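You operate a simulated robot arm through the tools that you are given. There is no shell and no other tool. Be economical: measure what you need, move in short steps, check, and stop when the job is done.

You are at the controls of a simulated two-armed robot. One attempt, no reset.

TASK
Build the mould on the dolly up for a PP run.
Fine: bright guide pin into the inner bush, black pin into the other bush; free the resin wheel lock, set the wheel, lock it again.
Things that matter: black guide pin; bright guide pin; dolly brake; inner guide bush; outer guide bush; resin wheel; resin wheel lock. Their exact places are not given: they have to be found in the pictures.

The check looks at the end state, three seconds after you hand in, the way a careful person would. Anything else that was tipped, shoved, dropped, spilled or broken makes it a failure.

THE ROBOT
Two 7-joint arms with two-finger parallel grippers on one trunk, on a base that drives. Base frame: it is fixed to the floor where the robot stands at the start and does not move with it; the origin is under the middle of the robot, x ahead of it, y to its left, z up; the surface under the hand at the start is at about z = 0.76. Units: m, rad, N and s.
The left shoulder is at the start at [0.05, 0.168, 1.032], the right one opposite. With the tool pointing down near the work surface each hand reaches from about 0.22 to 0.66 m from the robot's upright axis, wherever it stands, measured 20 degrees to its own side. Places, roughly: dolly brake [0.4, -0.9, 0.7]; inner guide bush [0.8, -0.8, 0.6]; outer guide bush [0.8, -0.7, 0.6]; resin wheel [0.7, -0.9, 0.6]; resin wheel lock [0.6, -0.9, 0.6]. Payload 1.57 kg a hand.
The TCP of each hand is the grasp point between the finger pads, 0.03 m short of the fingertips. In the tool frame z runs along the fingers and y along their closing line. Largest opening 0.08 m; finger width 0.017, thickness 0.012; the body of the gripper, 0.04 by 0.082 m, starts 0.08 m behind the TCP.
Orientation is told as [roll, pitch, yaw] about the base's x, y, z axes, in that order, counted from this pose: with the fingers straight down and closing along the base's y, the tool's x points along the base's -x, its y along +y and its z along -z.

THE INTERFACE
- The arms move only by the tool servo_tool. It takes "left_plan", "right_plan" or both (then of equal length, played together; a hand with none holds still); each is one flat list of numbers, 7 for each row, row after row: the shift along the tool's x, y, z in m, then the turn, a rotation vector about the tool's x, y, z in rad, then the gripper command, from -1 (shut) to 1 (fully open), values between in proportion. In form: [tx, ty, tz, rx, ry, rz, claw, tx, ty, tz, rx, ry, rz, claw, ...]. A call has 1 to 20 rows; each row shifts and turns the commanded pose from where the row before left it, along the tool's axes as they then stand. Each row takes 0.2 s and may step no farther than 0.05 m and 0.15 rad from the row before; otherwise, or with a gripper value out of range, the whole call is refused. A pose out of reach is approached as far as the arm can. The call stops where the force on the tool passes 50 N (or 10 N more than at its start, if that is more) or the arm is blocked; 0.2 s more then pass. Each finger travels about 0.045 m/s and halts on what it meets, pressing with about 42 N; the grip force reading is that of the motor and also rises with nothing between the fingers. The clock runs only during rows and for 0.2 s after the last one: add rows that do not move to give the fingers time. It gives the time, the measured TCP pose, the force on the tool (base axes), the opening and the grip force at its end, in the units of the frame above (readings bear some noise), with the torque about the TCP (base axes, N m) and any sound that the robot's microphone picked up.
- Cameras (640 x 400 px; columns grow to the right, rows downward): "scene" is now at [0.1303, -0.0293, 1.2574]; the picture's right is [-0.20, -0.98, 0.00], its down [-0.50, 0.10, -0.86] and it looks along [0.84, -0.17, -0.51] (base axes); focal length 256 px, centre (320, 200). "left" rides on the left gripper at [0.072, 0.007, -0.122] in its tool frame; the picture's right is [-0.09, 1.00, 0.00], its down [-0.84, -0.08, -0.54] and it looks along [-0.54, -0.05, 0.84] (tool axes); focal length 238 px, centre (320, 200). "right" rides on the right gripper at [0.072, -0.007, -0.122] in its tool frame; the picture's right is [0.09, 1.00, 0.00], its down [-0.84, 0.08, -0.54] and it looks along [-0.54, 0.05, 0.84] (tool axes); focal length 238 px, centre (320, 200).
- grab_frame(camera): a new picture of that camera. The clock stands still meanwhile.
- slide_trunk(by): slides the trunk up (or, below 0, down) by that many m; the arms and the scene camera ride with it, the base frame stays. It gives what a move gives, with no picture.
- drive_base(legs): drives the robot by 1 to 6 legs, each [ahead, left, turn to the left] in m, m and rad, along the robot's own axes; the way and the turn of a leg run together, so that a leg with both is an arc; at most 1.5 m and 3.142 rad a leg. The arms and the cameras ride along, it lands a little off, and it stops where it bumps. It gives what a move gives.
- turn_head(pan, tilt): turns the head with the scene camera to pan (to the left, within 1.396 rad either way) and tilt (down, from -0.506 to 1.204), counted from straight ahead of the robot. It gives what a move gives.
- measure_at(camera, pixels): for up to 12 pixels [column, row] of the newest picture of that camera ("zoom" is the newest enlarged one), the place [x, y, z] in the base frame of the surface seen there, good to about 0.003 m, but the place of the scene camera against the robot may be out by one fixed shift of up to 0.018 m in any direction. The clock stands still meanwhile.
- close_up(camera, box): a new picture of the part [left, top, right, bottom] of that camera's present view, enlarged. The clock stands still meanwhile.
- close_job(): hands the job in; it is judged then, once.

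Go step by step. Measure first, check grasps and placings, and put right what went wrong. The budget is 80 turns and 62 pictures, counting those below and the enlarged ones. Unless the task says otherwise, let go and move clear before handing in, and close with one line.

The tools are called after "Call:" as a command line: name --argument value ..., lists and objects as JSON in quotes. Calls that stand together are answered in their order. servo_tool: Moves the arms, as the interface text tells. Its arguments: {"type":"object","properties":{"left_plan":{"type":"array"},"right_plan":{"type":"array"}},"required":[]} The other tools are called the same way: slide_trunk (by) slides the trunk up or down; drive_base (legs) drives the base; turn_head (pan, tilt) turns the head that bears the scene camera; grab_frame (camera) takes a picture; measure_at (camera, pixels) gives the place of the surface under pixels of a picture; close_up (camera, box) takes an enlarged picture of a part of a camera's view; close_job () hands the job in.

At the start:

```text
t: 0.0
left_eef_pos: [0.4712, 0.1114, 0.9801]
left_tool_rot: [0.0, 0.001, 0.002]
left_force: [0.7, -0.1, 0.3]
left_torque: [0.02, 0.01, -0.02]
left_finger_gap: 0.0801
left_grasp_force: 0.0
right_eef_pos: [0.4578, -0.2858, 1.0285]
right_tool_rot: [0.001, 0.0, -0.001]
right_force: [-0.6, -0.2, 0.7]
right_torque: [-0.03, 0.0, -0.01]
right_finger_gap: 0.08
right_grasp_force: 0.0
trunk travel left (down, up): [-0.2, 0.243]
robot x, y, heading: [-0.0006, 0.0041, -0.001]
head pan, tilt: [-0.204, 0.534]
```

scene: 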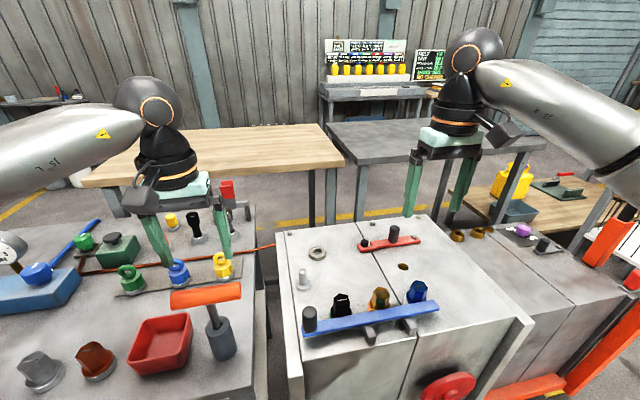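
right: 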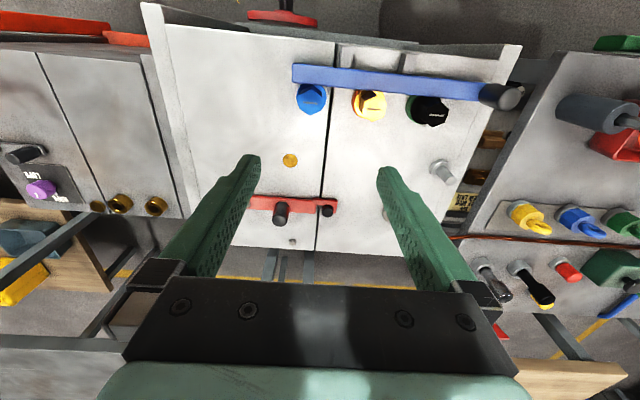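
left: 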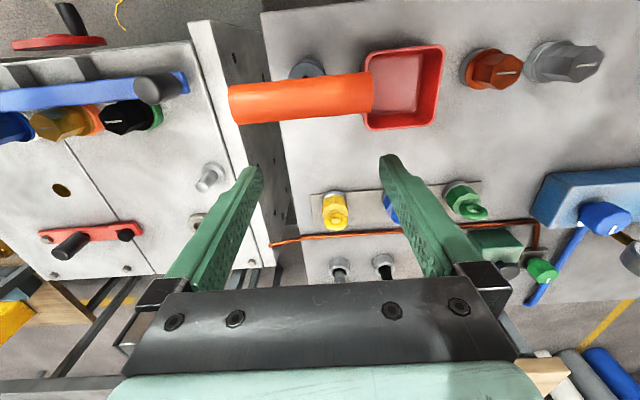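

The scene shows a mould on a dolly at the right (purple wheel near pixel 522,230, two bushes near 458-478,234) and boards at the back (365,45 and 430,65). I'll enlarge the boards and turn the head to the dolly.

Call:
close_up --camera "scene" --box '[310, 30, 470, 130]'

Call:
turn_head --pan -0.9 --tilt 0.6

Call:
grab_frame --camera "scene"

```text
4.00 times, centred on (390, 80) of scene
```

zoom: 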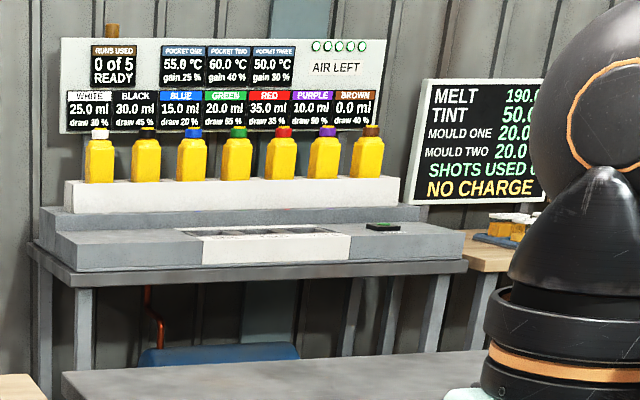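

```text
t: 1.1
left_eef_pos: [0.4704, 0.1112, 0.9811]
left_tool_rot: [0.0, 0.0, 0.0]
left_force: [0.5, -1.2, 0.0]
left_torque: [-0.03, 0.0, -0.03]
left_finger_gap: 0.0799
left_grasp_force: 0.1
right_eef_pos: [0.4589, -0.2856, 1.0275]
right_tool_rot: [-0.001, 0.0, 0.0]
right_force: [-0.3, 0.6, -0.5]
right_torque: [-0.01, 0.02, -0.03]
right_finger_gap: 0.0801
right_grasp_force: 0.0
trunk travel left (down, up): [-0.2, 0.243]
robot x, y, heading: [-0.0016, -0.0004, -0.002]
head pan, tilt: [-0.901, 0.6]
```

```text
57 pictures are left
```

scene: 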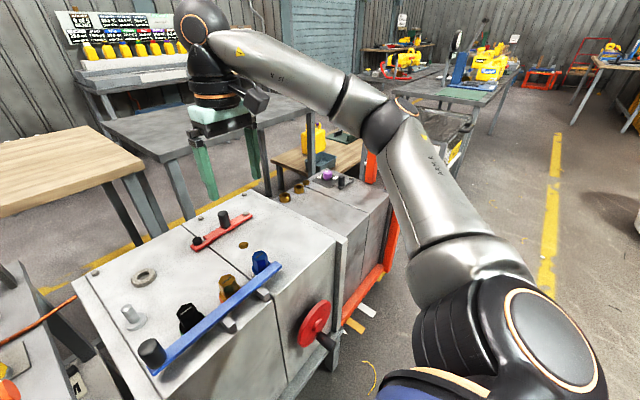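

The right arm hides the dolly. I'll look at the pins and dolly in the right and left cameras enlarged.

Call:
close_up --camera "right" --box '[440, 180, 640, 305]'

Call:
close_up --camera "scene" --box '[240, 120, 400, 220]'

Call:
measure_at --camera "scene" --pixels '[[284, 197], [299, 188], [326, 175], [345, 181], [129, 316], [244, 244], [340, 155], [350, 330], [375, 270]]'

Call:
turn_head --pan 0.1 --tilt 0.6

Call:
grab_frame --camera "scene"

```text
3.20 times, centred on (540, 242) of right
```

zoom: 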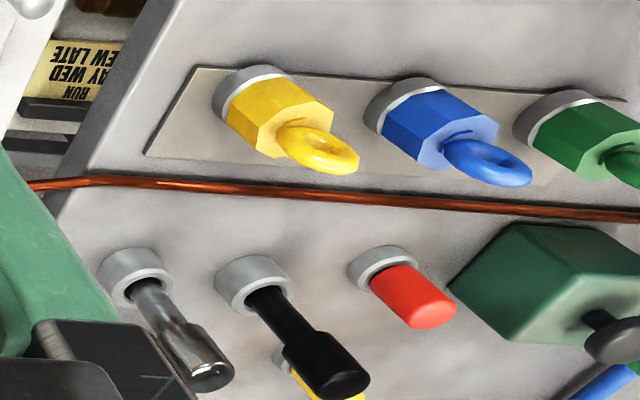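

```text
4.00 times, centred on (320, 170) of scene
```

zoom: 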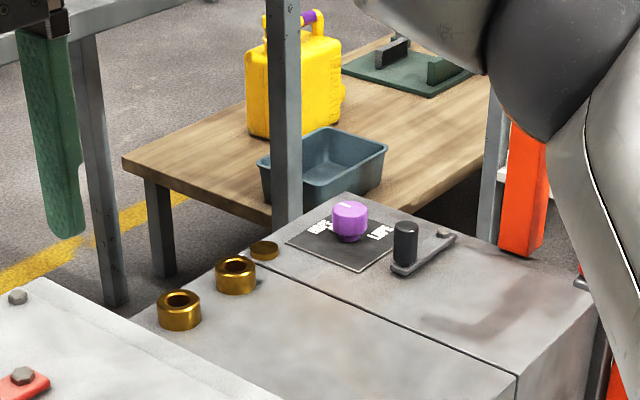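

```text
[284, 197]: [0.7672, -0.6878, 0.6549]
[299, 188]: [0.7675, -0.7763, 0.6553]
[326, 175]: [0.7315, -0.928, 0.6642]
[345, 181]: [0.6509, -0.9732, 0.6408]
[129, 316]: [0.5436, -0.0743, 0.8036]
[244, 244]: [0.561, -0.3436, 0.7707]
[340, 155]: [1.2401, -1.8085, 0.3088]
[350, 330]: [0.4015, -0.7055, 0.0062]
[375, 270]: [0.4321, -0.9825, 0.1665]
```

```text
t: 2.3
left_eef_pos: [0.4706, 0.11, 0.9807]
left_tool_rot: [0.0, -0.002, 0.0]
left_force: [-0.1, -0.1, -0.6]
left_torque: [0.04, -0.04, 0.0]
left_finger_gap: 0.0801
left_grasp_force: 0.1
right_eef_pos: [0.4585, -0.2854, 1.0289]
right_tool_rot: [0.0, 0.001, 0.001]
right_force: [-0.5, 0.7, -0.9]
right_torque: [0.02, -0.02, 0.0]
right_finger_gap: 0.08
right_grasp_force: 0.0
trunk travel left (down, up): [-0.2, 0.243]
robot x, y, heading: [-0.0025, -0.0012, -0.004]
head pan, tilt: [0.099, 0.6]
```

```text
54 pictures are left
```

scene: 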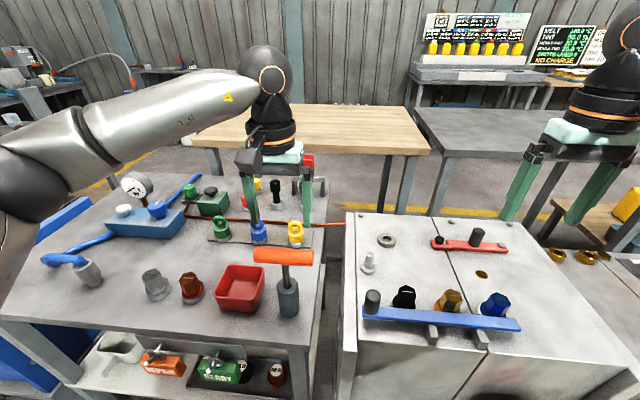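

Pins stand in a rack on the left bench around (275,190) of this picture. Enlarging there and measuring.

Call:
close_up --camera "scene" --box '[230, 150, 350, 225]'

Call:
close_up --camera "left" --box '[260, 150, 560, 340]'

```text
5.33 times, centred on (290, 188) of scene
```

zoom: 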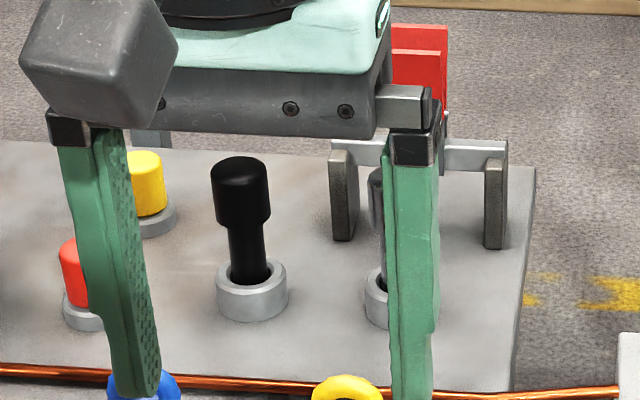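

```text
2.11 times, centred on (410, 245) of left
```

zoom: 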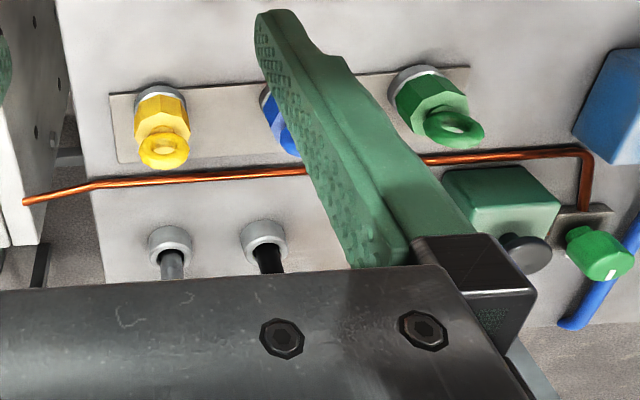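

Now measuring pin heads, shanks and sockets in the scene picture, and sockets in the left picture.

Call:
measure_at --camera "scene" --pixels '[[275, 181], [275, 186], [276.5, 197], [277, 206], [280, 211], [300.7, 187], [300.7, 206], [296, 173], [325, 178], [270, 215]]'

Call:
measure_at --camera "left" --pixels '[[340, 258], [339, 267], [384, 255], [385, 264], [343, 238], [360, 275]]'

Call:
grab_frame --camera "right"

Call:
measure_at --camera "right" --pixels '[[504, 297], [498, 285], [542, 299], [529, 284], [482, 263], [519, 266], [300, 161]]'

```text
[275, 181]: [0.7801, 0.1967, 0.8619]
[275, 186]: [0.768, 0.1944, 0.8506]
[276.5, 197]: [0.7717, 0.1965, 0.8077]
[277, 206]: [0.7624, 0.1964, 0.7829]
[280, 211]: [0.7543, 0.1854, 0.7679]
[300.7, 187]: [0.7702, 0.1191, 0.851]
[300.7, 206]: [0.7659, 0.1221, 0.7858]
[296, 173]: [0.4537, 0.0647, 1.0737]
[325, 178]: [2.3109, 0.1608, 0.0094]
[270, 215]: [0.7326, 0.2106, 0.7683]
```

```text
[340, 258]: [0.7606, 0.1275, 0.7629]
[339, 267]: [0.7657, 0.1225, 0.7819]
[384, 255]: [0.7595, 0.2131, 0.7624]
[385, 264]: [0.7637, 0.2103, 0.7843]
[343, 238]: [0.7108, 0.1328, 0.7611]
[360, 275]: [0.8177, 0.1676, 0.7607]
```

```text
51 pictures are left
```

right: 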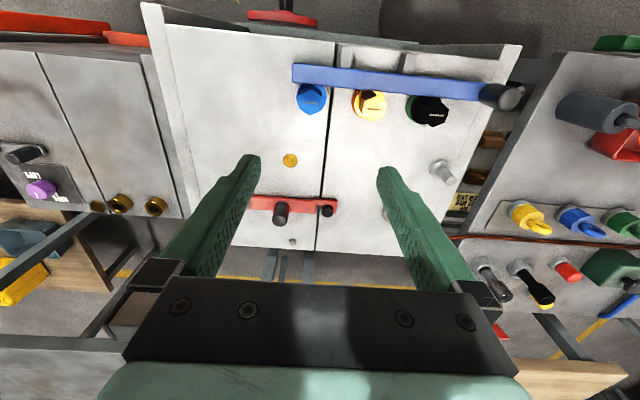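

```text
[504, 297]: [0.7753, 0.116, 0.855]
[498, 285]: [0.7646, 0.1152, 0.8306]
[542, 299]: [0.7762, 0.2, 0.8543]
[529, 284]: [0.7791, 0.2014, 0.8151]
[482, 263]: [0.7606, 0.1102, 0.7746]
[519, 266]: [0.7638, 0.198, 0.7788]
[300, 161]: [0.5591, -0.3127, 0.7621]
```

Pins are near (0.775, 0.118) bright and (0.777, 0.199) black, heads topping near z=0.86. I need to know how far ahead the robot can drive, so I'll look down at the bench front.

Call:
turn_head --pan 0.0 --tilt 1.2

Call:
grab_frame --camera "scene"

Call:
turn_head --pan -1.0 --tilt 1.1

Call:
grab_frame --camera "scene"

```text
t: 3.3
left_eef_pos: [0.4706, 0.1107, 0.98]
left_tool_rot: [-0.001, 0.0, 0.0]
left_force: [-0.8, 0.1, -0.8]
left_torque: [-0.02, -0.02, -0.02]
left_finger_gap: 0.0801
left_grasp_force: 0.0
right_eef_pos: [0.4586, -0.2861, 1.0277]
right_tool_rot: [0.001, -0.001, 0.0]
right_force: [-0.2, 0.0, -0.2]
right_torque: [-0.04, -0.02, 0.0]
right_finger_gap: 0.0798
right_grasp_force: 0.1
trunk travel left (down, up): [-0.2, 0.243]
robot x, y, heading: [-0.0005, 0.0033, -0.004]
head pan, tilt: [0.0, 1.201]
```

```text
50 pictures are left
```

scene: 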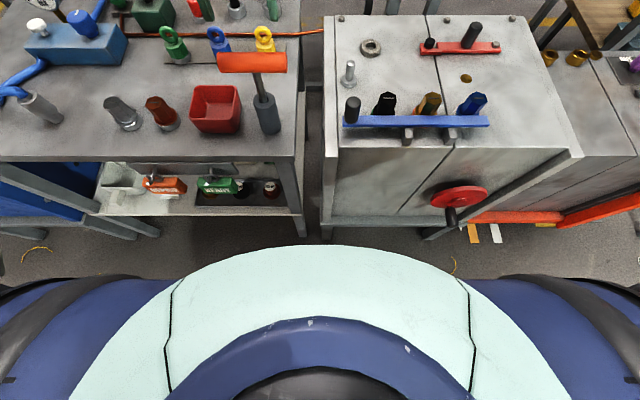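

```text
t: 4.6
left_eef_pos: [0.4707, 0.1108, 0.9801]
left_tool_rot: [0.001, -0.001, 0.002]
left_force: [-0.2, 0.2, 0.0]
left_torque: [0.01, 0.02, 0.03]
left_finger_gap: 0.08
left_grasp_force: 0.1
right_eef_pos: [0.4589, -0.2856, 1.0283]
right_tool_rot: [0.0, 0.001, 0.0]
right_force: [0.1, -0.3, 0.3]
right_torque: [-0.01, 0.0, 0.01]
right_finger_gap: 0.0799
right_grasp_force: 0.1
trunk travel left (down, up): [-0.2, 0.243]
robot x, y, heading: [-0.0053, -0.0027, 0.001]
head pan, tilt: [-1.0, 1.1]
```

```text
49 pictures are left
```

scene: 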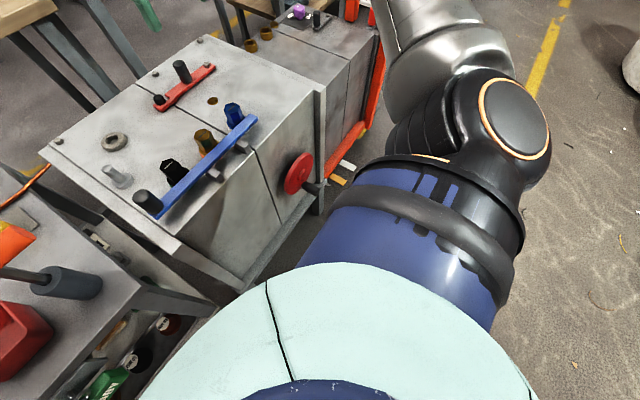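

Measuring front edges: machine face, red handwheel crank (318,187), dolly bar (350,150).

Call:
measure_at --camera "scene" --pixels '[[318, 187], [255, 280], [320, 90], [178, 240], [342, 180], [365, 90], [360, 130], [135, 290], [350, 10], [300, 285], [300, 240]]'

Call:
turn_head --pan -1.3 --tilt 0.5

Call:
grab_frame --camera "scene"

```text
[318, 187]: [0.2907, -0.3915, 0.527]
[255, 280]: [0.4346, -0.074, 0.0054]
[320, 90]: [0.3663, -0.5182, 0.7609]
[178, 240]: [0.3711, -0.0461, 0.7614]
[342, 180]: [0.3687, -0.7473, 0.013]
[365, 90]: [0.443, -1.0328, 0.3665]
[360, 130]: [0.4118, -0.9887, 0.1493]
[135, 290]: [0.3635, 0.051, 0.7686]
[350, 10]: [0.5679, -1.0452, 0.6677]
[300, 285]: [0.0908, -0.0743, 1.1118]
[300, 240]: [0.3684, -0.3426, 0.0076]
```

```text
t: 5.6
left_eef_pos: [0.4701, 0.1118, 0.9806]
left_tool_rot: [0.002, 0.0, 0.002]
left_force: [0.8, -0.1, 0.0]
left_torque: [-0.01, 0.02, 0.02]
left_finger_gap: 0.08
left_grasp_force: 0.1
right_eef_pos: [0.4581, -0.2856, 1.0278]
right_tool_rot: [0.0, 0.001, 0.001]
right_force: [0.0, -0.1, 0.4]
right_torque: [0.02, -0.03, -0.02]
right_finger_gap: 0.0801
right_grasp_force: 0.2
trunk travel left (down, up): [-0.2, 0.243]
robot x, y, heading: [-0.0015, 0.0002, 0.001]
head pan, tilt: [-1.3, 0.499]
```

```text
48 pictures are left
```

scene: 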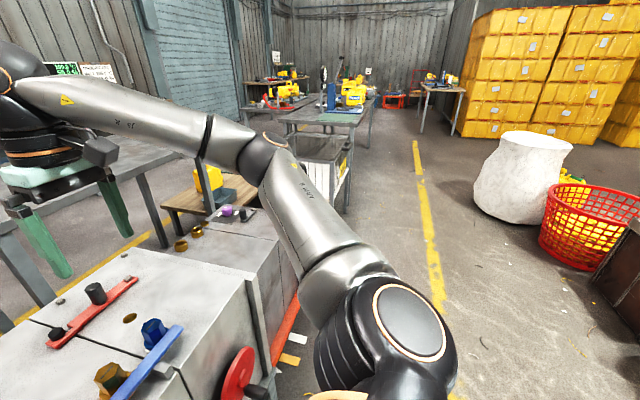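

The floor is free to the right; bench fronts are at x≈0.365. I'll drive a little ahead and left so that both pins are within reach of both hands, then look down through the scene camera.

Call:
drive_base --legs '[[0, 0.15, 0], [0.09, 0, 0]]'

Call:
turn_head --pan 0.0 --tilt 0.65

Call:
grab_frame --camera "scene"

Call:
grab_frame --camera "right"

```text
t: 8.3
left_eef_pos: [0.5628, 0.2609, 0.9799]
left_tool_rot: [-0.001, 0.001, -0.001]
left_force: [0.5, 0.3, 1.8]
left_torque: [-0.02, -0.02, 0.0]
left_finger_gap: 0.0799
left_grasp_force: 0.0
right_eef_pos: [0.551, -0.1348, 1.0272]
right_tool_rot: [0.002, 0.0, -0.002]
right_force: [0.2, -0.3, -0.1]
right_torque: [0.01, 0.02, 0.0]
right_finger_gap: 0.0801
right_grasp_force: 0.1
trunk travel left (down, up): [-0.2, 0.243]
robot x, y, heading: [0.0931, 0.1523, 0.0]
head pan, tilt: [-1.3, 0.499]
```

```text
t: 9.8
left_eef_pos: [0.5628, 0.2607, 0.9802]
left_tool_rot: [0.0, 0.0, -0.001]
left_force: [0.6, -0.1, -0.2]
left_torque: [-0.04, -0.01, 0.0]
left_finger_gap: 0.08
left_grasp_force: 0.1
right_eef_pos: [0.5496, -0.1359, 1.0277]
right_tool_rot: [0.001, -0.002, -0.002]
right_force: [-0.2, 0.2, 0.9]
right_torque: [0.04, 0.0, 0.0]
right_finger_gap: 0.08
right_grasp_force: 0.0
trunk travel left (down, up): [-0.2, 0.243]
robot x, y, heading: [0.0953, 0.1494, -0.004]
head pan, tilt: [0.0, 0.649]
```

```text
47 pictures are left
```

scene: 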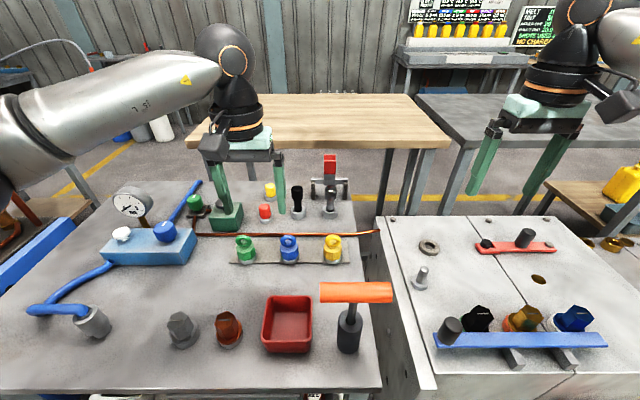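

```text
46 pictures are left
```

right: 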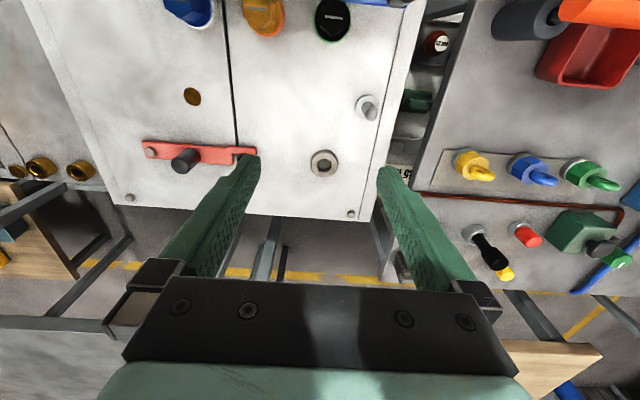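

Call:
close_up --camera "scene" --box '[250, 150, 370, 225]'

Call:
measure_at --camera "scene" --pixels '[[298, 192], [297.5, 188], [298, 211], [330, 194], [330, 190], [330, 212], [330, 172], [315, 195], [345, 190]]'

Call:
measure_at --camera "right" --pixels '[[490, 256], [495, 262], [475, 232], [524, 240], [502, 273]]'

```text
5.33 times, centred on (310, 188) of scene
```

zoom: 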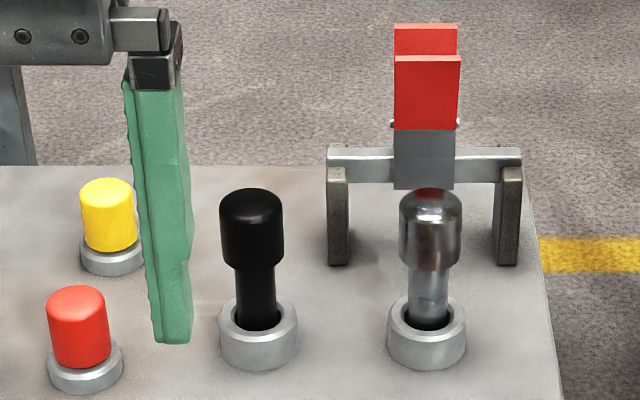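

```text
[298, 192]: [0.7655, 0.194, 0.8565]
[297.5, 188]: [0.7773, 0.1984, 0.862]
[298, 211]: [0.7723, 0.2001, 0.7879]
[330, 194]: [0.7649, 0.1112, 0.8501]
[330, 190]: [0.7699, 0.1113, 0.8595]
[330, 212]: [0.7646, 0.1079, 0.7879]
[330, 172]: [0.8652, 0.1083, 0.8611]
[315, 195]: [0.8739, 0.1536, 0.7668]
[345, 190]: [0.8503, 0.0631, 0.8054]
```

```text
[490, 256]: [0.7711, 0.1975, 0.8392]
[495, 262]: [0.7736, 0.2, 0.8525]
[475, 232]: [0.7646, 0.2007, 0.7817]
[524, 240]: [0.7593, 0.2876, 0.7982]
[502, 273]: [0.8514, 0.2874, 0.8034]
```

Black head is centred near (0.777, 0.199), bright near (0.777, 0.112), head z 0.83–0.862. Moving the left hand over the black pin, high first.

Call:
servo_tool --left_plan '[-0.0357, -0.0103, 0.0083, 0, 0, 0, 0.5, -0.0357, -0.0103, 0.0083, 0, 0, 0, 0.5, -0.0357, -0.0103, 0.0083, 0, 0, 0, 0.5, -0.0357, -0.0103, 0.0083, 0, 0, 0, 0.5, -0.0357, -0.0103, 0.0083, 0, 0, 0, 0.5, -0.0357, -0.0103, 0.0083, 0, 0, 0, 0.5, 0, 0, 0, 0, 0, 0, 0.5]'

Call:
grab_frame --camera "left"

```text
t: 11.3
left_eef_pos: [0.6945, 0.2317, 0.9252]
left_tool_rot: [0.0, -0.002, -0.003]
left_force: [-0.4, 0.2, 0.5]
left_torque: [-0.02, 0.0, 0.01]
left_finger_gap: 0.06
left_grasp_force: 0.1
left hand out of reach, approached as far as the arm can: row 4, 5, 6
right_eef_pos: [0.5507, -0.1351, 1.0281]
right_tool_rot: [-0.002, 0.001, -0.002]
right_force: [-0.7, -0.6, -0.1]
right_torque: [0.01, 0.05, -0.03]
right_finger_gap: 0.0803
right_grasp_force: 0.0
trunk travel left (down, up): [-0.2, 0.243]
robot x, y, heading: [0.0908, 0.15, 0.005]
head pan, tilt: [0.0, 0.649]
```

```text
44 pictures are left
```

left: 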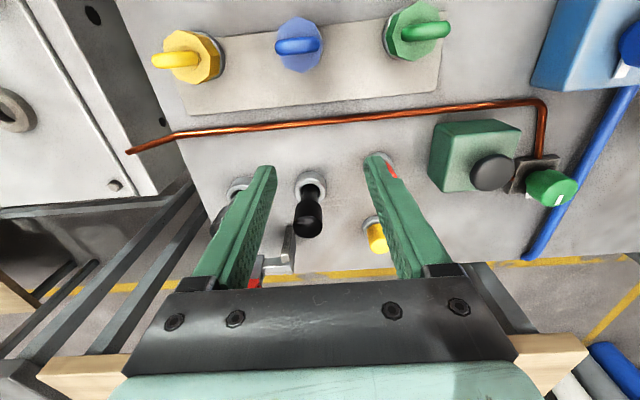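

The arm stops at x=0.6945 with the tool straight down, so I'll tilt the fingers forward by 0.6 rad (about the closing axis) to gain reach, keeping the pin's axis in the pad plane.

Call:
servo_tool --left_plan '[0, 0, 0, 0, -0.15, 0, 0.5, 0, 0, 0, 0, -0.15, 0, 0.5, 0, 0, 0, 0, -0.15, 0, 0.5, 0, 0, 0, 0, -0.15, 0, 0.5, 0, 0, 0, 0, 0, 0, 0.5]'

```text
t: 12.6
left_eef_pos: [0.6926, 0.232, 0.925]
left_tool_rot: [0.001, -0.601, -0.001]
left_force: [-0.3, -0.4, 0.3]
left_torque: [0.02, 0.03, -0.01]
left_finger_gap: 0.06
left_grasp_force: 0.1
right_eef_pos: [0.5504, -0.1363, 1.0286]
right_tool_rot: [0.0, 0.001, 0.0]
right_force: [0.1, -0.6, 0.3]
right_torque: [0.0, 0.02, 0.0]
right_finger_gap: 0.08
right_grasp_force: 0.1
trunk travel left (down, up): [-0.2, 0.243]
robot x, y, heading: [0.0917, 0.1504, -0.003]
head pan, tilt: [0.0, 0.649]
```

Tilt works. Aligning on the approach line to the black pin, at (0.726, 0.199, 0.922).

Call:
servo_tool --left_plan '[-0.0128, -0.0165, 0.0106, 0, 0, 0, 0.5, -0.0128, -0.0165, 0.0106, 0, 0, 0, 0.5, 0, 0, 0, 0, 0, 0, 0.5]'

Call:
grab_frame --camera "left"

Call:
measure_at --camera "left" --pixels '[[320, 200], [320, 210], [320, 220], [320, 190]]'

```text
t: 13.3
left_eef_pos: [0.7254, 0.1978, 0.9219]
left_tool_rot: [0.001, -0.601, -0.001]
left_force: [0.1, 0.5, 0.5]
left_torque: [0.01, 0.01, 0.0]
left_finger_gap: 0.0599
left_grasp_force: 0.2
right_eef_pos: [0.5498, -0.1363, 1.0283]
right_tool_rot: [0.001, 0.0, -0.001]
right_force: [0.0, -0.3, -0.4]
right_torque: [-0.01, 0.0, 0.01]
right_finger_gap: 0.0799
right_grasp_force: 0.0
trunk travel left (down, up): [-0.2, 0.243]
robot x, y, heading: [0.0908, 0.151, -0.004]
head pan, tilt: [0.0, 0.649]
```

```text
43 pictures are left
```

left: 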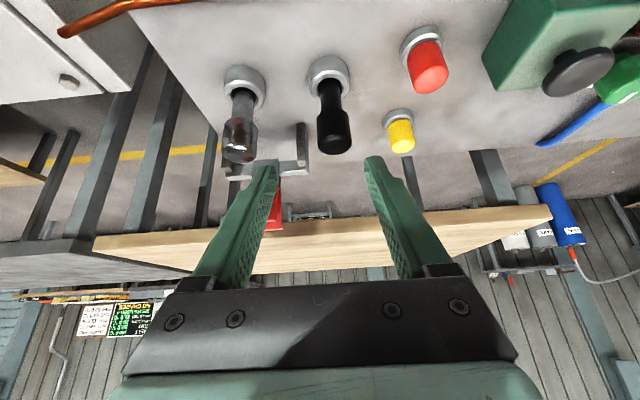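

```text
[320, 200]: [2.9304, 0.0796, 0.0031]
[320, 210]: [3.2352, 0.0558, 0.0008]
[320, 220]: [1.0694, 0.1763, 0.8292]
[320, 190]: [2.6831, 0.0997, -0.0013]
```

The black pin shows at (333,130). Measuring it and the bright pin in this camera.

Call:
measure_at --camera "left" --pixels '[[333, 125], [335, 147], [329, 95], [240, 135], [237, 155], [244, 100], [302, 140], [275, 210]]'

```text
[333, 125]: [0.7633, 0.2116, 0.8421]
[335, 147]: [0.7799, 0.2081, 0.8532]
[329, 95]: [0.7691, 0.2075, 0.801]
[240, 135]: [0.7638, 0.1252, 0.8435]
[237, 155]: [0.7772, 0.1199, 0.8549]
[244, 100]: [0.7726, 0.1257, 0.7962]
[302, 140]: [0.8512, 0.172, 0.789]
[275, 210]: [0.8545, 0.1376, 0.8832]
```

The left camera puts the pin 0.011 to the left of my approach line (column 333 vs 320). Correcting, advancing 0.09 along the fingers and closing.

Call:
servo_tool --left_plan '[0, 0.011, 0, 0, 0, 0, 0.5, 0, 0, 0.03, 0, 0, 0, 0.5, 0, 0, 0.03, 0, 0, 0, 0.5, 0, 0, 0.03, 0, 0, 0, 0.5, 0, 0, 0, 0, 0, 0, 0.5]'

Call:
grab_frame --camera "left"

```text
t: 14.6
left_eef_pos: [0.7767, 0.2085, 0.8466]
left_tool_rot: [-0.002, -0.599, -0.003]
left_force: [1.0, -0.5, -0.3]
left_torque: [-0.01, 0.03, 0.01]
left_finger_gap: 0.0602
left_grasp_force: 0.0
right_eef_pos: [0.5507, -0.136, 1.0284]
right_tool_rot: [-0.001, 0.0, -0.002]
right_force: [0.5, -0.6, 0.3]
right_torque: [-0.03, -0.03, 0.01]
right_finger_gap: 0.08
right_grasp_force: 0.1
trunk travel left (down, up): [-0.2, 0.243]
robot x, y, heading: [0.0913, 0.1536, 0.0]
head pan, tilt: [0.0, 0.649]
```

```text
42 pictures are left
```

left: 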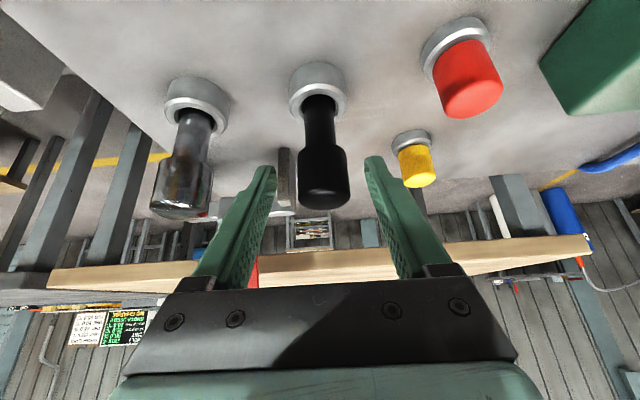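

The head is between the fingers (300–350, 150–208). Closing and then lifting a little.

Call:
servo_tool --left_plan '[0, 0, 0, 0, 0, 0, -1, 0, 0, 0, 0, 0, 0, -1, 0, 0, 0, 0, 0, 0, -1, 0, 0, 0, 0, 0, 0, -1, 0, 0, 0, 0, 0, 0, -1]'

Call:
grab_frame --camera "left"

```text
t: 15.8
left_eef_pos: [0.7766, 0.2087, 0.847]
left_tool_rot: [0.001, -0.6, 0.0]
left_force: [0.2, 0.2, -0.1]
left_torque: [-0.01, 0.01, 0.01]
left_finger_gap: 0.031
left_grasp_force: 40.6
right_eef_pos: [0.5506, -0.1363, 1.0296]
right_tool_rot: [0.0, 0.001, -0.001]
right_force: [1.0, -0.7, -0.1]
right_torque: [0.02, 0.03, -0.03]
right_finger_gap: 0.0799
right_grasp_force: 0.0
trunk travel left (down, up): [-0.2, 0.243]
robot x, y, heading: [0.0918, 0.1509, 0.002]
head pan, tilt: [0.0, 0.649]
```

```text
41 pictures are left
```

left: 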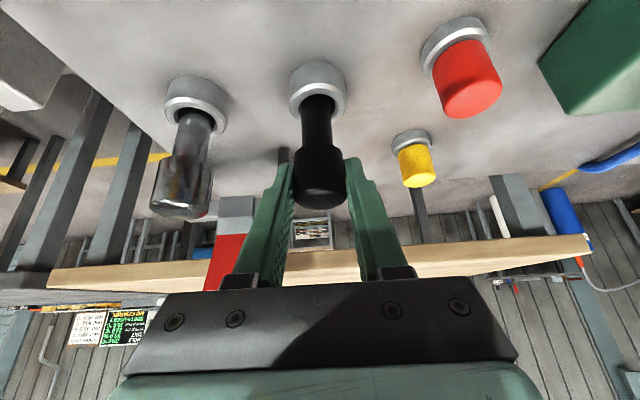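

Held at 0.031 with 40 N. Lifting straight up 0.16 and moving back and left, while tilting the right hand likewise.

Call:
servo_tool --left_plan '[-0.0226, 0, -0.033, 0, 0, 0, -1, -0.0226, 0, -0.033, 0, 0, 0, -1, -0.0226, 0, -0.033, 0, 0, 0, -1, -0.0226, 0, -0.033, 0, 0, 0, -1, 0.0248, 0.03, -0.017, 0, 0, 0, -1, 0.0248, 0.03, -0.017, 0, 0, 0, -1, 0.0248, 0.03, -0.017, 0, 0, 0, -1, 0, 0, 0, 0, 0, 0, -1]' --right_plan '[0, 0, 0, 0, -0.15, 0, 0.5, 0, 0, 0, 0, -0.15, 0, 0.5, 0, 0, 0, 0, -0.15, 0, 0.5, 0, 0, 0, 0, -0.15, 0, 0.5, 0, 0, 0, 0, 0, 0, 0.5, 0, 0, 0, 0, 0, 0, 0.5, 0, 0, 0, 0, 0, 0, 0.5, 0, 0, 0, 0, 0, 0, 0.5]'

Call:
grab_frame --camera "left"

```text
t: 17.6
left_eef_pos: [0.6862, 0.297, 1.0084]
left_tool_rot: [0.001, -0.6, 0.0]
left_force: [0.0, 0.0, -2.1]
left_torque: [-0.06, 0.02, 0.01]
left_finger_gap: 0.0308
left_grasp_force: 39.8
right_eef_pos: [0.5506, -0.136, 1.028]
right_tool_rot: [0.0, -0.599, -0.001]
right_force: [-0.9, -0.1, -0.1]
right_torque: [0.01, 0.05, 0.0]
right_finger_gap: 0.06
right_grasp_force: 0.1
trunk travel left (down, up): [-0.2, 0.243]
robot x, y, heading: [0.0925, 0.1508, -0.004]
head pan, tilt: [0.0, 0.649]
```

```text
40 pictures are left
```

left: 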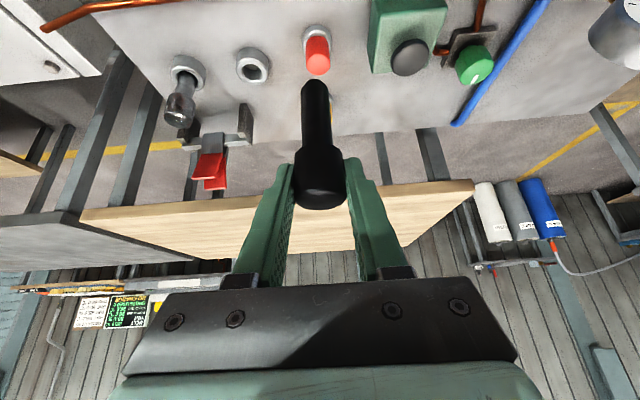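

Black pin lifted cleanly with its shank free. Bringing the right hand to the approach line of the bright pin.

Call:
servo_tool --right_plan '[-0.01207, 0.03686, 0.02663, 0, 0, 0, 0.5, -0.01207, 0.03686, 0.02663, 0, 0, 0, 0.5, -0.01207, 0.03686, 0.02663, 0, 0, 0, 0.5, -0.01207, 0.03686, 0.02663, 0, 0, 0, 0.5, -0.01207, 0.03686, 0.02663, 0, 0, 0, 0.5, -0.01207, 0.03686, 0.02663, 0, 0, 0, 0.5, -0.01207, 0.03686, 0.02663, 0, 0, 0, 0.5, 0, 0, 0, 0, 0, 0, 0.5]'

Call:
grab_frame --camera "right"

```text
t: 19.4
left_eef_pos: [0.686, 0.2977, 1.0076]
left_tool_rot: [0.0, -0.601, 0.0]
left_force: [-0.1, 0.6, 0.0]
left_torque: [-0.01, 0.03, -0.01]
left_finger_gap: 0.0309
left_grasp_force: 40.0
right_eef_pos: [0.7245, 0.1225, 0.9219]
right_tool_rot: [0.0, -0.601, -0.002]
right_force: [-0.1, 0.5, -0.1]
right_torque: [-0.02, 0.0, -0.02]
right_finger_gap: 0.06
right_grasp_force: 0.1
trunk travel left (down, up): [-0.2, 0.243]
robot x, y, heading: [0.0921, 0.149, -0.0]
head pan, tilt: [0.0, 0.649]
```

```text
39 pictures are left
```

right: 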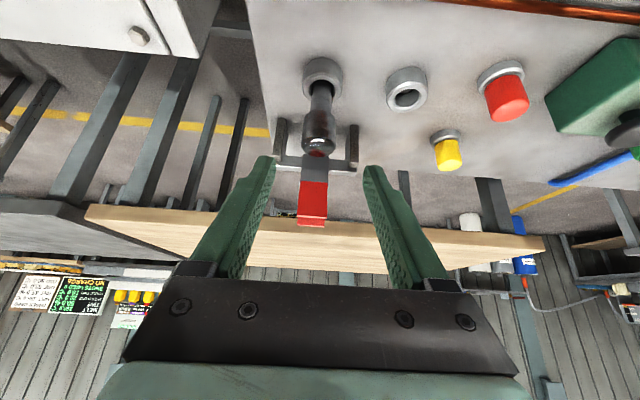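

The bright pin's head is at (319,125), centred. Advancing 0.09 and closing.

Call:
servo_tool --right_plan '[0, 0, 0.03, 0, 0, 0, 0.5, 0, 0, 0.03, 0, 0, 0, 0.5, 0, 0, 0.031, 0, 0, 0, 0.5, 0, 0, 0, 0, 0, 0, 0.5, 0, 0, 0, 0, 0, 0, -1, 0, 0, 0, 0, 0, 0, -1, 0, 0, 0, 0, 0, 0, -1, 0, 0, 0, 0, 0, 0, -1, 0, 0, 0, 0, 0, 0, -1]'

Call:
grab_frame --camera "right"

```text
t: 21.4
left_eef_pos: [0.6857, 0.2985, 1.0076]
left_tool_rot: [0.0, -0.598, 0.0]
left_force: [-0.8, 0.4, -1.2]
left_torque: [-0.02, 0.01, -0.01]
left_finger_gap: 0.0308
left_grasp_force: 39.5
right_eef_pos: [0.7766, 0.1199, 0.8474]
right_tool_rot: [0.0, -0.599, -0.003]
right_force: [0.2, 0.0, 0.8]
right_torque: [0.03, 0.02, -0.01]
right_finger_gap: 0.031
right_grasp_force: 39.9
trunk travel left (down, up): [-0.2, 0.243]
robot x, y, heading: [0.0941, 0.1494, -0.0]
head pan, tilt: [0.0, 0.649]
```

```text
38 pictures are left
```

right: 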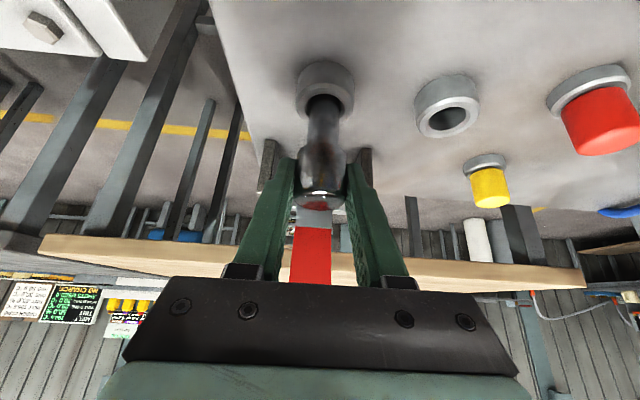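

Grip is good. Lifting and pulling both hands back.

Call:
servo_tool --left_plan '[0, 0, 0, 0, 0, 0, -1, 0, 0, 0, 0, 0, 0, -1, 0, 0, 0, 0, 0, 0, -1, 0, 0, 0, 0, 0, 0, -1, 0.033, 0, -0.0226, 0, 0, 0, -1, 0.033, 0, -0.0226, 0, 0, 0, -1, 0.033, 0, -0.0226, 0, 0, 0, -1, 0.033, 0, -0.0226, 0, 0, 0, -1, 0.033, 0, -0.0226, 0, 0, 0, -1, 0, 0, 0, 0, 0, 0, -1]' --right_plan '[-0.0226, 0, -0.033, 0, 0, 0, -1, -0.0226, 0, -0.033, 0, 0, 0, -1, -0.0226, 0, -0.033, 0, 0, 0, -1, -0.0226, 0, -0.033, 0, 0, 0, -1, 0.033, -0.025, -0.0226, 0, 0, 0, -1, 0.033, -0.025, -0.0226, 0, 0, 0, -1, 0.033, -0.025, -0.0226, 0, 0, 0, -1, 0.033, -0.025, -0.0226, 0, 0, 0, -1, 0.033, -0.025, -0.0226, 0, 0, 0, -1, 0, 0, 0, 0, 0, 0, -1]'

Call:
turn_head --pan 0 --tilt 0.6

Call:
grab_frame --camera "scene"

```text
t: 23.6
left_eef_pos: [0.4864, 0.2983, 1.009]
left_tool_rot: [-0.001, -0.601, -0.001]
left_force: [-0.6, 0.7, -1.3]
left_torque: [-0.04, -0.01, -0.01]
left_finger_gap: 0.0308
left_grasp_force: 39.7
right_eef_pos: [0.5757, -0.0048, 1.0056]
right_tool_rot: [-0.001, -0.601, -0.003]
right_force: [1.0, 0.2, -0.9]
right_torque: [-0.01, 0.0, 0.0]
right_finger_gap: 0.0314
right_grasp_force: 40.0
trunk travel left (down, up): [-0.2, 0.243]
robot x, y, heading: [0.0941, 0.152, -0.003]
head pan, tilt: [0.0, 0.649]
```

```text
t: 24.2
left_eef_pos: [0.4853, 0.2969, 1.0089]
left_tool_rot: [0.0, -0.597, 0.0]
left_force: [0.6, -0.3, -1.4]
left_torque: [-0.02, 0.01, 0.05]
left_finger_gap: 0.0306
left_grasp_force: 39.1
right_eef_pos: [0.5764, -0.0027, 1.0057]
right_tool_rot: [0.001, -0.601, -0.003]
right_force: [0.6, 0.5, -1.7]
right_torque: [-0.02, -0.03, -0.02]
right_finger_gap: 0.031
right_grasp_force: 39.9
trunk travel left (down, up): [-0.2, 0.243]
robot x, y, heading: [0.0911, 0.1539, -0.0]
head pan, tilt: [0.0, 0.6]
```

```text
37 pictures are left
```

scene: 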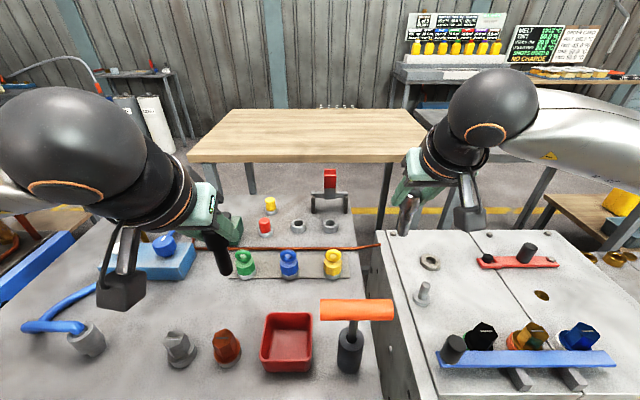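

Measuring heights of what the pins pass over, before driving.

Call:
measure_at --camera "scene" --pixels '[[355, 303], [452, 342], [525, 247], [480, 325], [424, 285], [222, 272], [405, 225], [247, 254], [170, 237], [583, 260]]'

Call:
drive_base --legs '[[-0.16, 0, 0], [0, -0.9, 0]]'

Call:
turn_head --pan -0.1 --tilt 0.75

Call:
grab_frame --camera "scene"

```text
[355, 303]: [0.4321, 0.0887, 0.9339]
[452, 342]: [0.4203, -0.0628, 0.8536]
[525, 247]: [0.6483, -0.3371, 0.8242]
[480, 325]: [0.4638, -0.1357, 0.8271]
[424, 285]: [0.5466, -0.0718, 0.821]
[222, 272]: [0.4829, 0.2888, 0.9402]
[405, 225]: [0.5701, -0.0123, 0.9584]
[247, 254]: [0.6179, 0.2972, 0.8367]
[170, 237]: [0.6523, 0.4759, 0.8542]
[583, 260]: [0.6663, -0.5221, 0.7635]
```

```text
t: 33.4
left_eef_pos: [0.3242, -0.5963, 1.0088]
left_tool_rot: [0.0, -0.599, 0.0]
left_force: [-0.3, 0.2, -0.9]
left_torque: [0.01, -0.01, 0.02]
left_finger_gap: 0.0307
left_grasp_force: 39.6
right_eef_pos: [0.4159, -0.8967, 1.006]
right_tool_rot: [0.001, -0.601, -0.002]
right_force: [0.0, 0.3, -1.9]
right_torque: [0.01, 0.01, -0.01]
right_finger_gap: 0.031
right_grasp_force: 39.9
trunk travel left (down, up): [-0.2, 0.243]
robot x, y, heading: [-0.0694, -0.7387, 0.0]
head pan, tilt: [0.0, 0.6]
```

```text
t: 34.1
left_eef_pos: [0.324, -0.5968, 1.0083]
left_tool_rot: [-0.001, -0.599, 0.001]
left_force: [0.6, 0.1, -0.8]
left_torque: [0.06, -0.01, -0.01]
left_finger_gap: 0.0307
left_grasp_force: 40.1
right_eef_pos: [0.4149, -0.8958, 1.0058]
right_tool_rot: [0.0, -0.599, -0.001]
right_force: [0.9, 0.6, -2.2]
right_torque: [0.0, 0.0, -0.03]
right_finger_gap: 0.0309
right_grasp_force: 39.6
trunk travel left (down, up): [-0.2, 0.243]
robot x, y, heading: [-0.0709, -0.7444, -0.002]
head pan, tilt: [-0.099, 0.75]
```

```text
36 pictures are left
```

scene: 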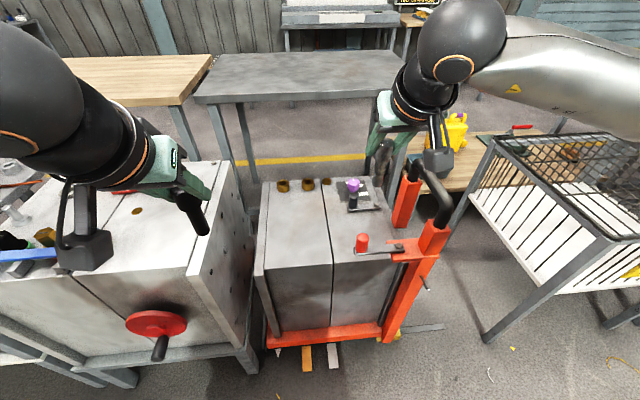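

The dolly is now in view: bushes at (283,186),(308,185), wheel (353,186), brake lever (365,245). Enlarging.

Call:
close_up --camera "scene" --box '[250, 165, 410, 265]'

Call:
close_up --camera "scene" --box '[325, 170, 397, 215]'

Call:
measure_at --camera "scene" --pixels '[[283, 186], [308, 185], [353, 186], [353, 200], [361, 238], [385, 247], [256, 270], [295, 330], [388, 335], [436, 195], [402, 228], [300, 215]]'

```text
4.00 times, centred on (330, 215) of scene
```

zoom: 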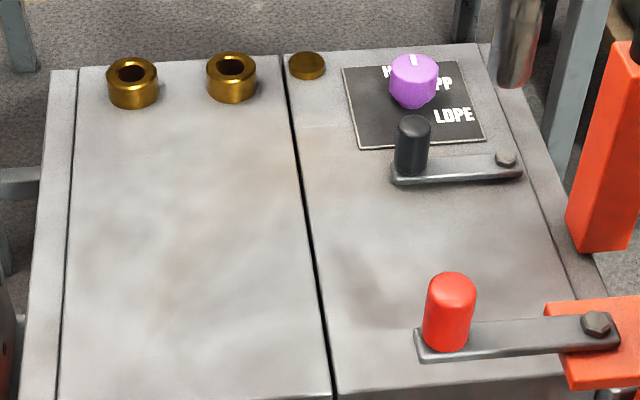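

```text
8.89 times, centred on (361, 192) of scene
```

zoom: 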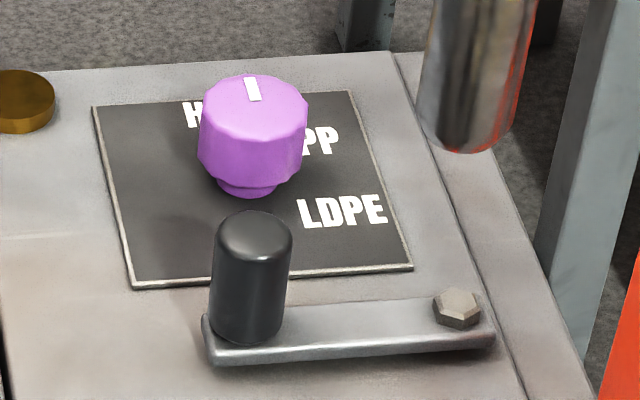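

```text
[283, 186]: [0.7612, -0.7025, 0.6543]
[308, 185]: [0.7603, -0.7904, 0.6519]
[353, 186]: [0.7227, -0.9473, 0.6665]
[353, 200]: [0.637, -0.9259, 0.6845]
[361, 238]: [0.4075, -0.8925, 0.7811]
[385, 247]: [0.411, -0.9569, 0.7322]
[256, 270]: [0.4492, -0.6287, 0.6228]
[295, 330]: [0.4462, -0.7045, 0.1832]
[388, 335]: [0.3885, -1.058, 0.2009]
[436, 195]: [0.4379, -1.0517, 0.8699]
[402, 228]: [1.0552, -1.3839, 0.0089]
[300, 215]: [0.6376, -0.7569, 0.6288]
```

Pointer of the wheel seems to point away (towards HDPE), PP lies clockwise to the right. I need to know the brake state: enlarging the brake lever and the floor marks.

Call:
close_up --camera "scene" --box '[335, 210, 455, 285]'

Call:
close_up --camera "scene" --box '[250, 300, 442, 400]'

Call:
grab_frame --camera "right"

```text
5.33 times, centred on (395, 248) of scene
```

zoom: 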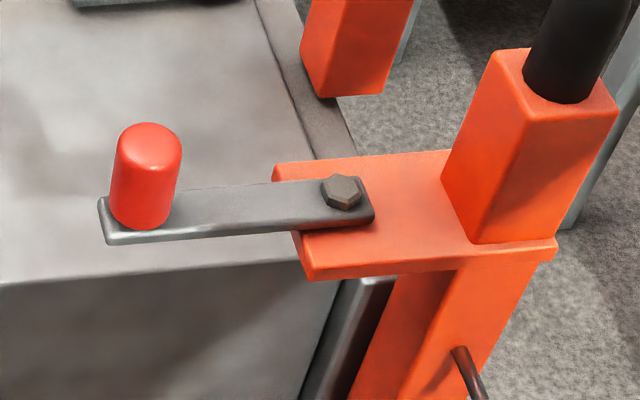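

```text
3.33 times, centred on (346, 350) of scene
```

zoom: 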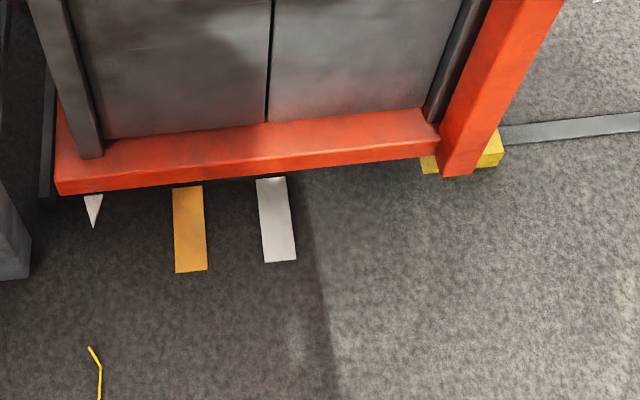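

```text
31 pictures are left
```

right: 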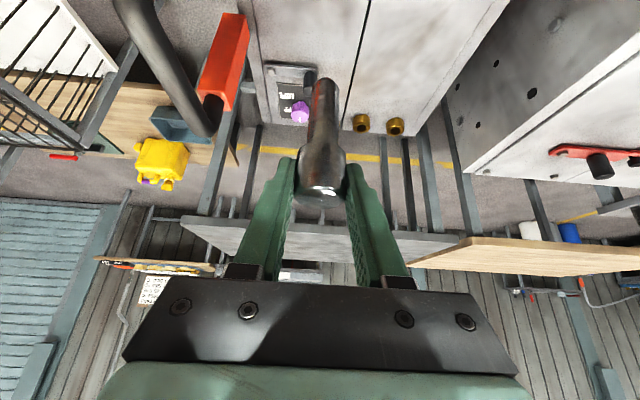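

Measuring bushes with the right camera now, then driving ahead 0.19 m (pins pass above everything) and looking again.

Call:
measure_at --camera "right" --pixels '[[361, 124], [396, 127], [300, 112], [307, 76], [430, 80]]'

Call:
drive_base --legs '[[0.19, 0.02, 0]]'

Call:
turn_head --pan -0.15 --tilt 0.85

Call:
grab_frame --camera "scene"

```text
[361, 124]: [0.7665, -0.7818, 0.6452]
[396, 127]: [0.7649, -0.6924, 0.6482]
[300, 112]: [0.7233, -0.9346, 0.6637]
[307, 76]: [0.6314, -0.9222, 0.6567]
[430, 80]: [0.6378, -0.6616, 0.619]
```

```text
t: 35.8
left_eef_pos: [0.5142, -0.5801, 1.0093]
left_tool_rot: [0.0, -0.597, -0.001]
left_force: [-0.1, 0.0, -1.9]
left_torque: [0.03, -0.01, 0.03]
left_finger_gap: 0.0307
left_grasp_force: 39.9
right_eef_pos: [0.6046, -0.8807, 1.0051]
right_tool_rot: [-0.001, -0.597, -0.002]
right_force: [0.7, 0.3, -1.7]
right_torque: [0.01, -0.03, 0.0]
right_finger_gap: 0.0308
right_grasp_force: 40.1
trunk travel left (down, up): [-0.2, 0.243]
robot x, y, heading: [0.1192, -0.7291, -0.002]
head pan, tilt: [-0.099, 0.75]
stopped in leg 1: the robot was blocked; the commanded pose is now the measured one
```

```text
t: 36.5
left_eef_pos: [0.5136, -0.5809, 1.0083]
left_tool_rot: [0.0, -0.598, -0.001]
left_force: [-0.9, -0.7, -1.9]
left_torque: [0.03, -0.02, -0.01]
left_finger_gap: 0.0309
left_grasp_force: 39.4
right_eef_pos: [0.6034, -0.882, 1.0053]
right_tool_rot: [0.0, -0.597, -0.003]
right_force: [0.2, 0.4, -1.3]
right_torque: [-0.01, 0.03, 0.01]
right_finger_gap: 0.031
right_grasp_force: 40.5
trunk travel left (down, up): [-0.2, 0.243]
robot x, y, heading: [0.1194, -0.7291, -0.004]
head pan, tilt: [-0.15, 0.85]
```

```text
30 pictures are left
```

scene: 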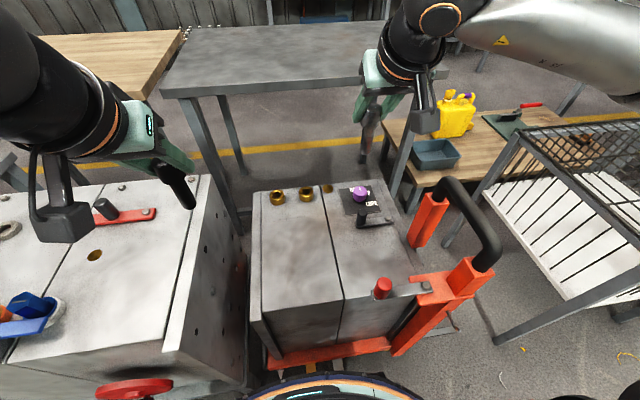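

The robot was blocked at x=0.119 just short of the goal. Checking whether the dolly moved.

Call:
measure_at --camera "scene" --pixels '[[278, 198], [306, 195], [359, 192], [361, 212], [383, 285], [425, 287], [470, 262], [485, 220], [455, 185], [250, 260], [320, 350]]'

Call:
drive_base --legs '[[-0.012, 0, 0]]'

Call:
close_up --camera "scene" --box '[240, 170, 400, 270]'

```text
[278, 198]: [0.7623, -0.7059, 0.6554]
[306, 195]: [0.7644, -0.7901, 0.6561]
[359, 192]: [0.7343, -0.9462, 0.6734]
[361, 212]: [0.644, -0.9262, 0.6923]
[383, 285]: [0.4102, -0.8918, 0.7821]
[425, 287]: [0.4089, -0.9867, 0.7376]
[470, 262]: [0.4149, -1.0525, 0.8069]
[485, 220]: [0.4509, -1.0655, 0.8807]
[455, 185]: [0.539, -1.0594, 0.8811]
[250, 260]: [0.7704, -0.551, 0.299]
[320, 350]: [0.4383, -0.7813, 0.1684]
```

```text
t: 37.2
left_eef_pos: [0.5017, -0.5795, 1.008]
left_tool_rot: [0.001, -0.598, -0.002]
left_force: [0.0, -0.8, -0.9]
left_torque: [0.0, 0.0, 0.02]
left_finger_gap: 0.0311
left_grasp_force: 39.8
right_eef_pos: [0.5912, -0.8824, 1.007]
right_tool_rot: [0.002, -0.601, -0.001]
right_force: [0.4, -0.2, -1.1]
right_torque: [0.06, 0.01, 0.0]
right_finger_gap: 0.031
right_grasp_force: 40.1
trunk travel left (down, up): [-0.2, 0.243]
robot x, y, heading: [0.1077, -0.7276, -0.005]
head pan, tilt: [-0.15, 0.85]
```

```text
4.00 times, centred on (320, 220) of scene
```

zoom: 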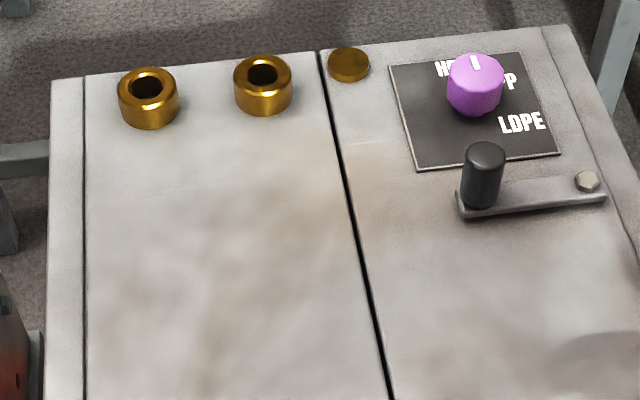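

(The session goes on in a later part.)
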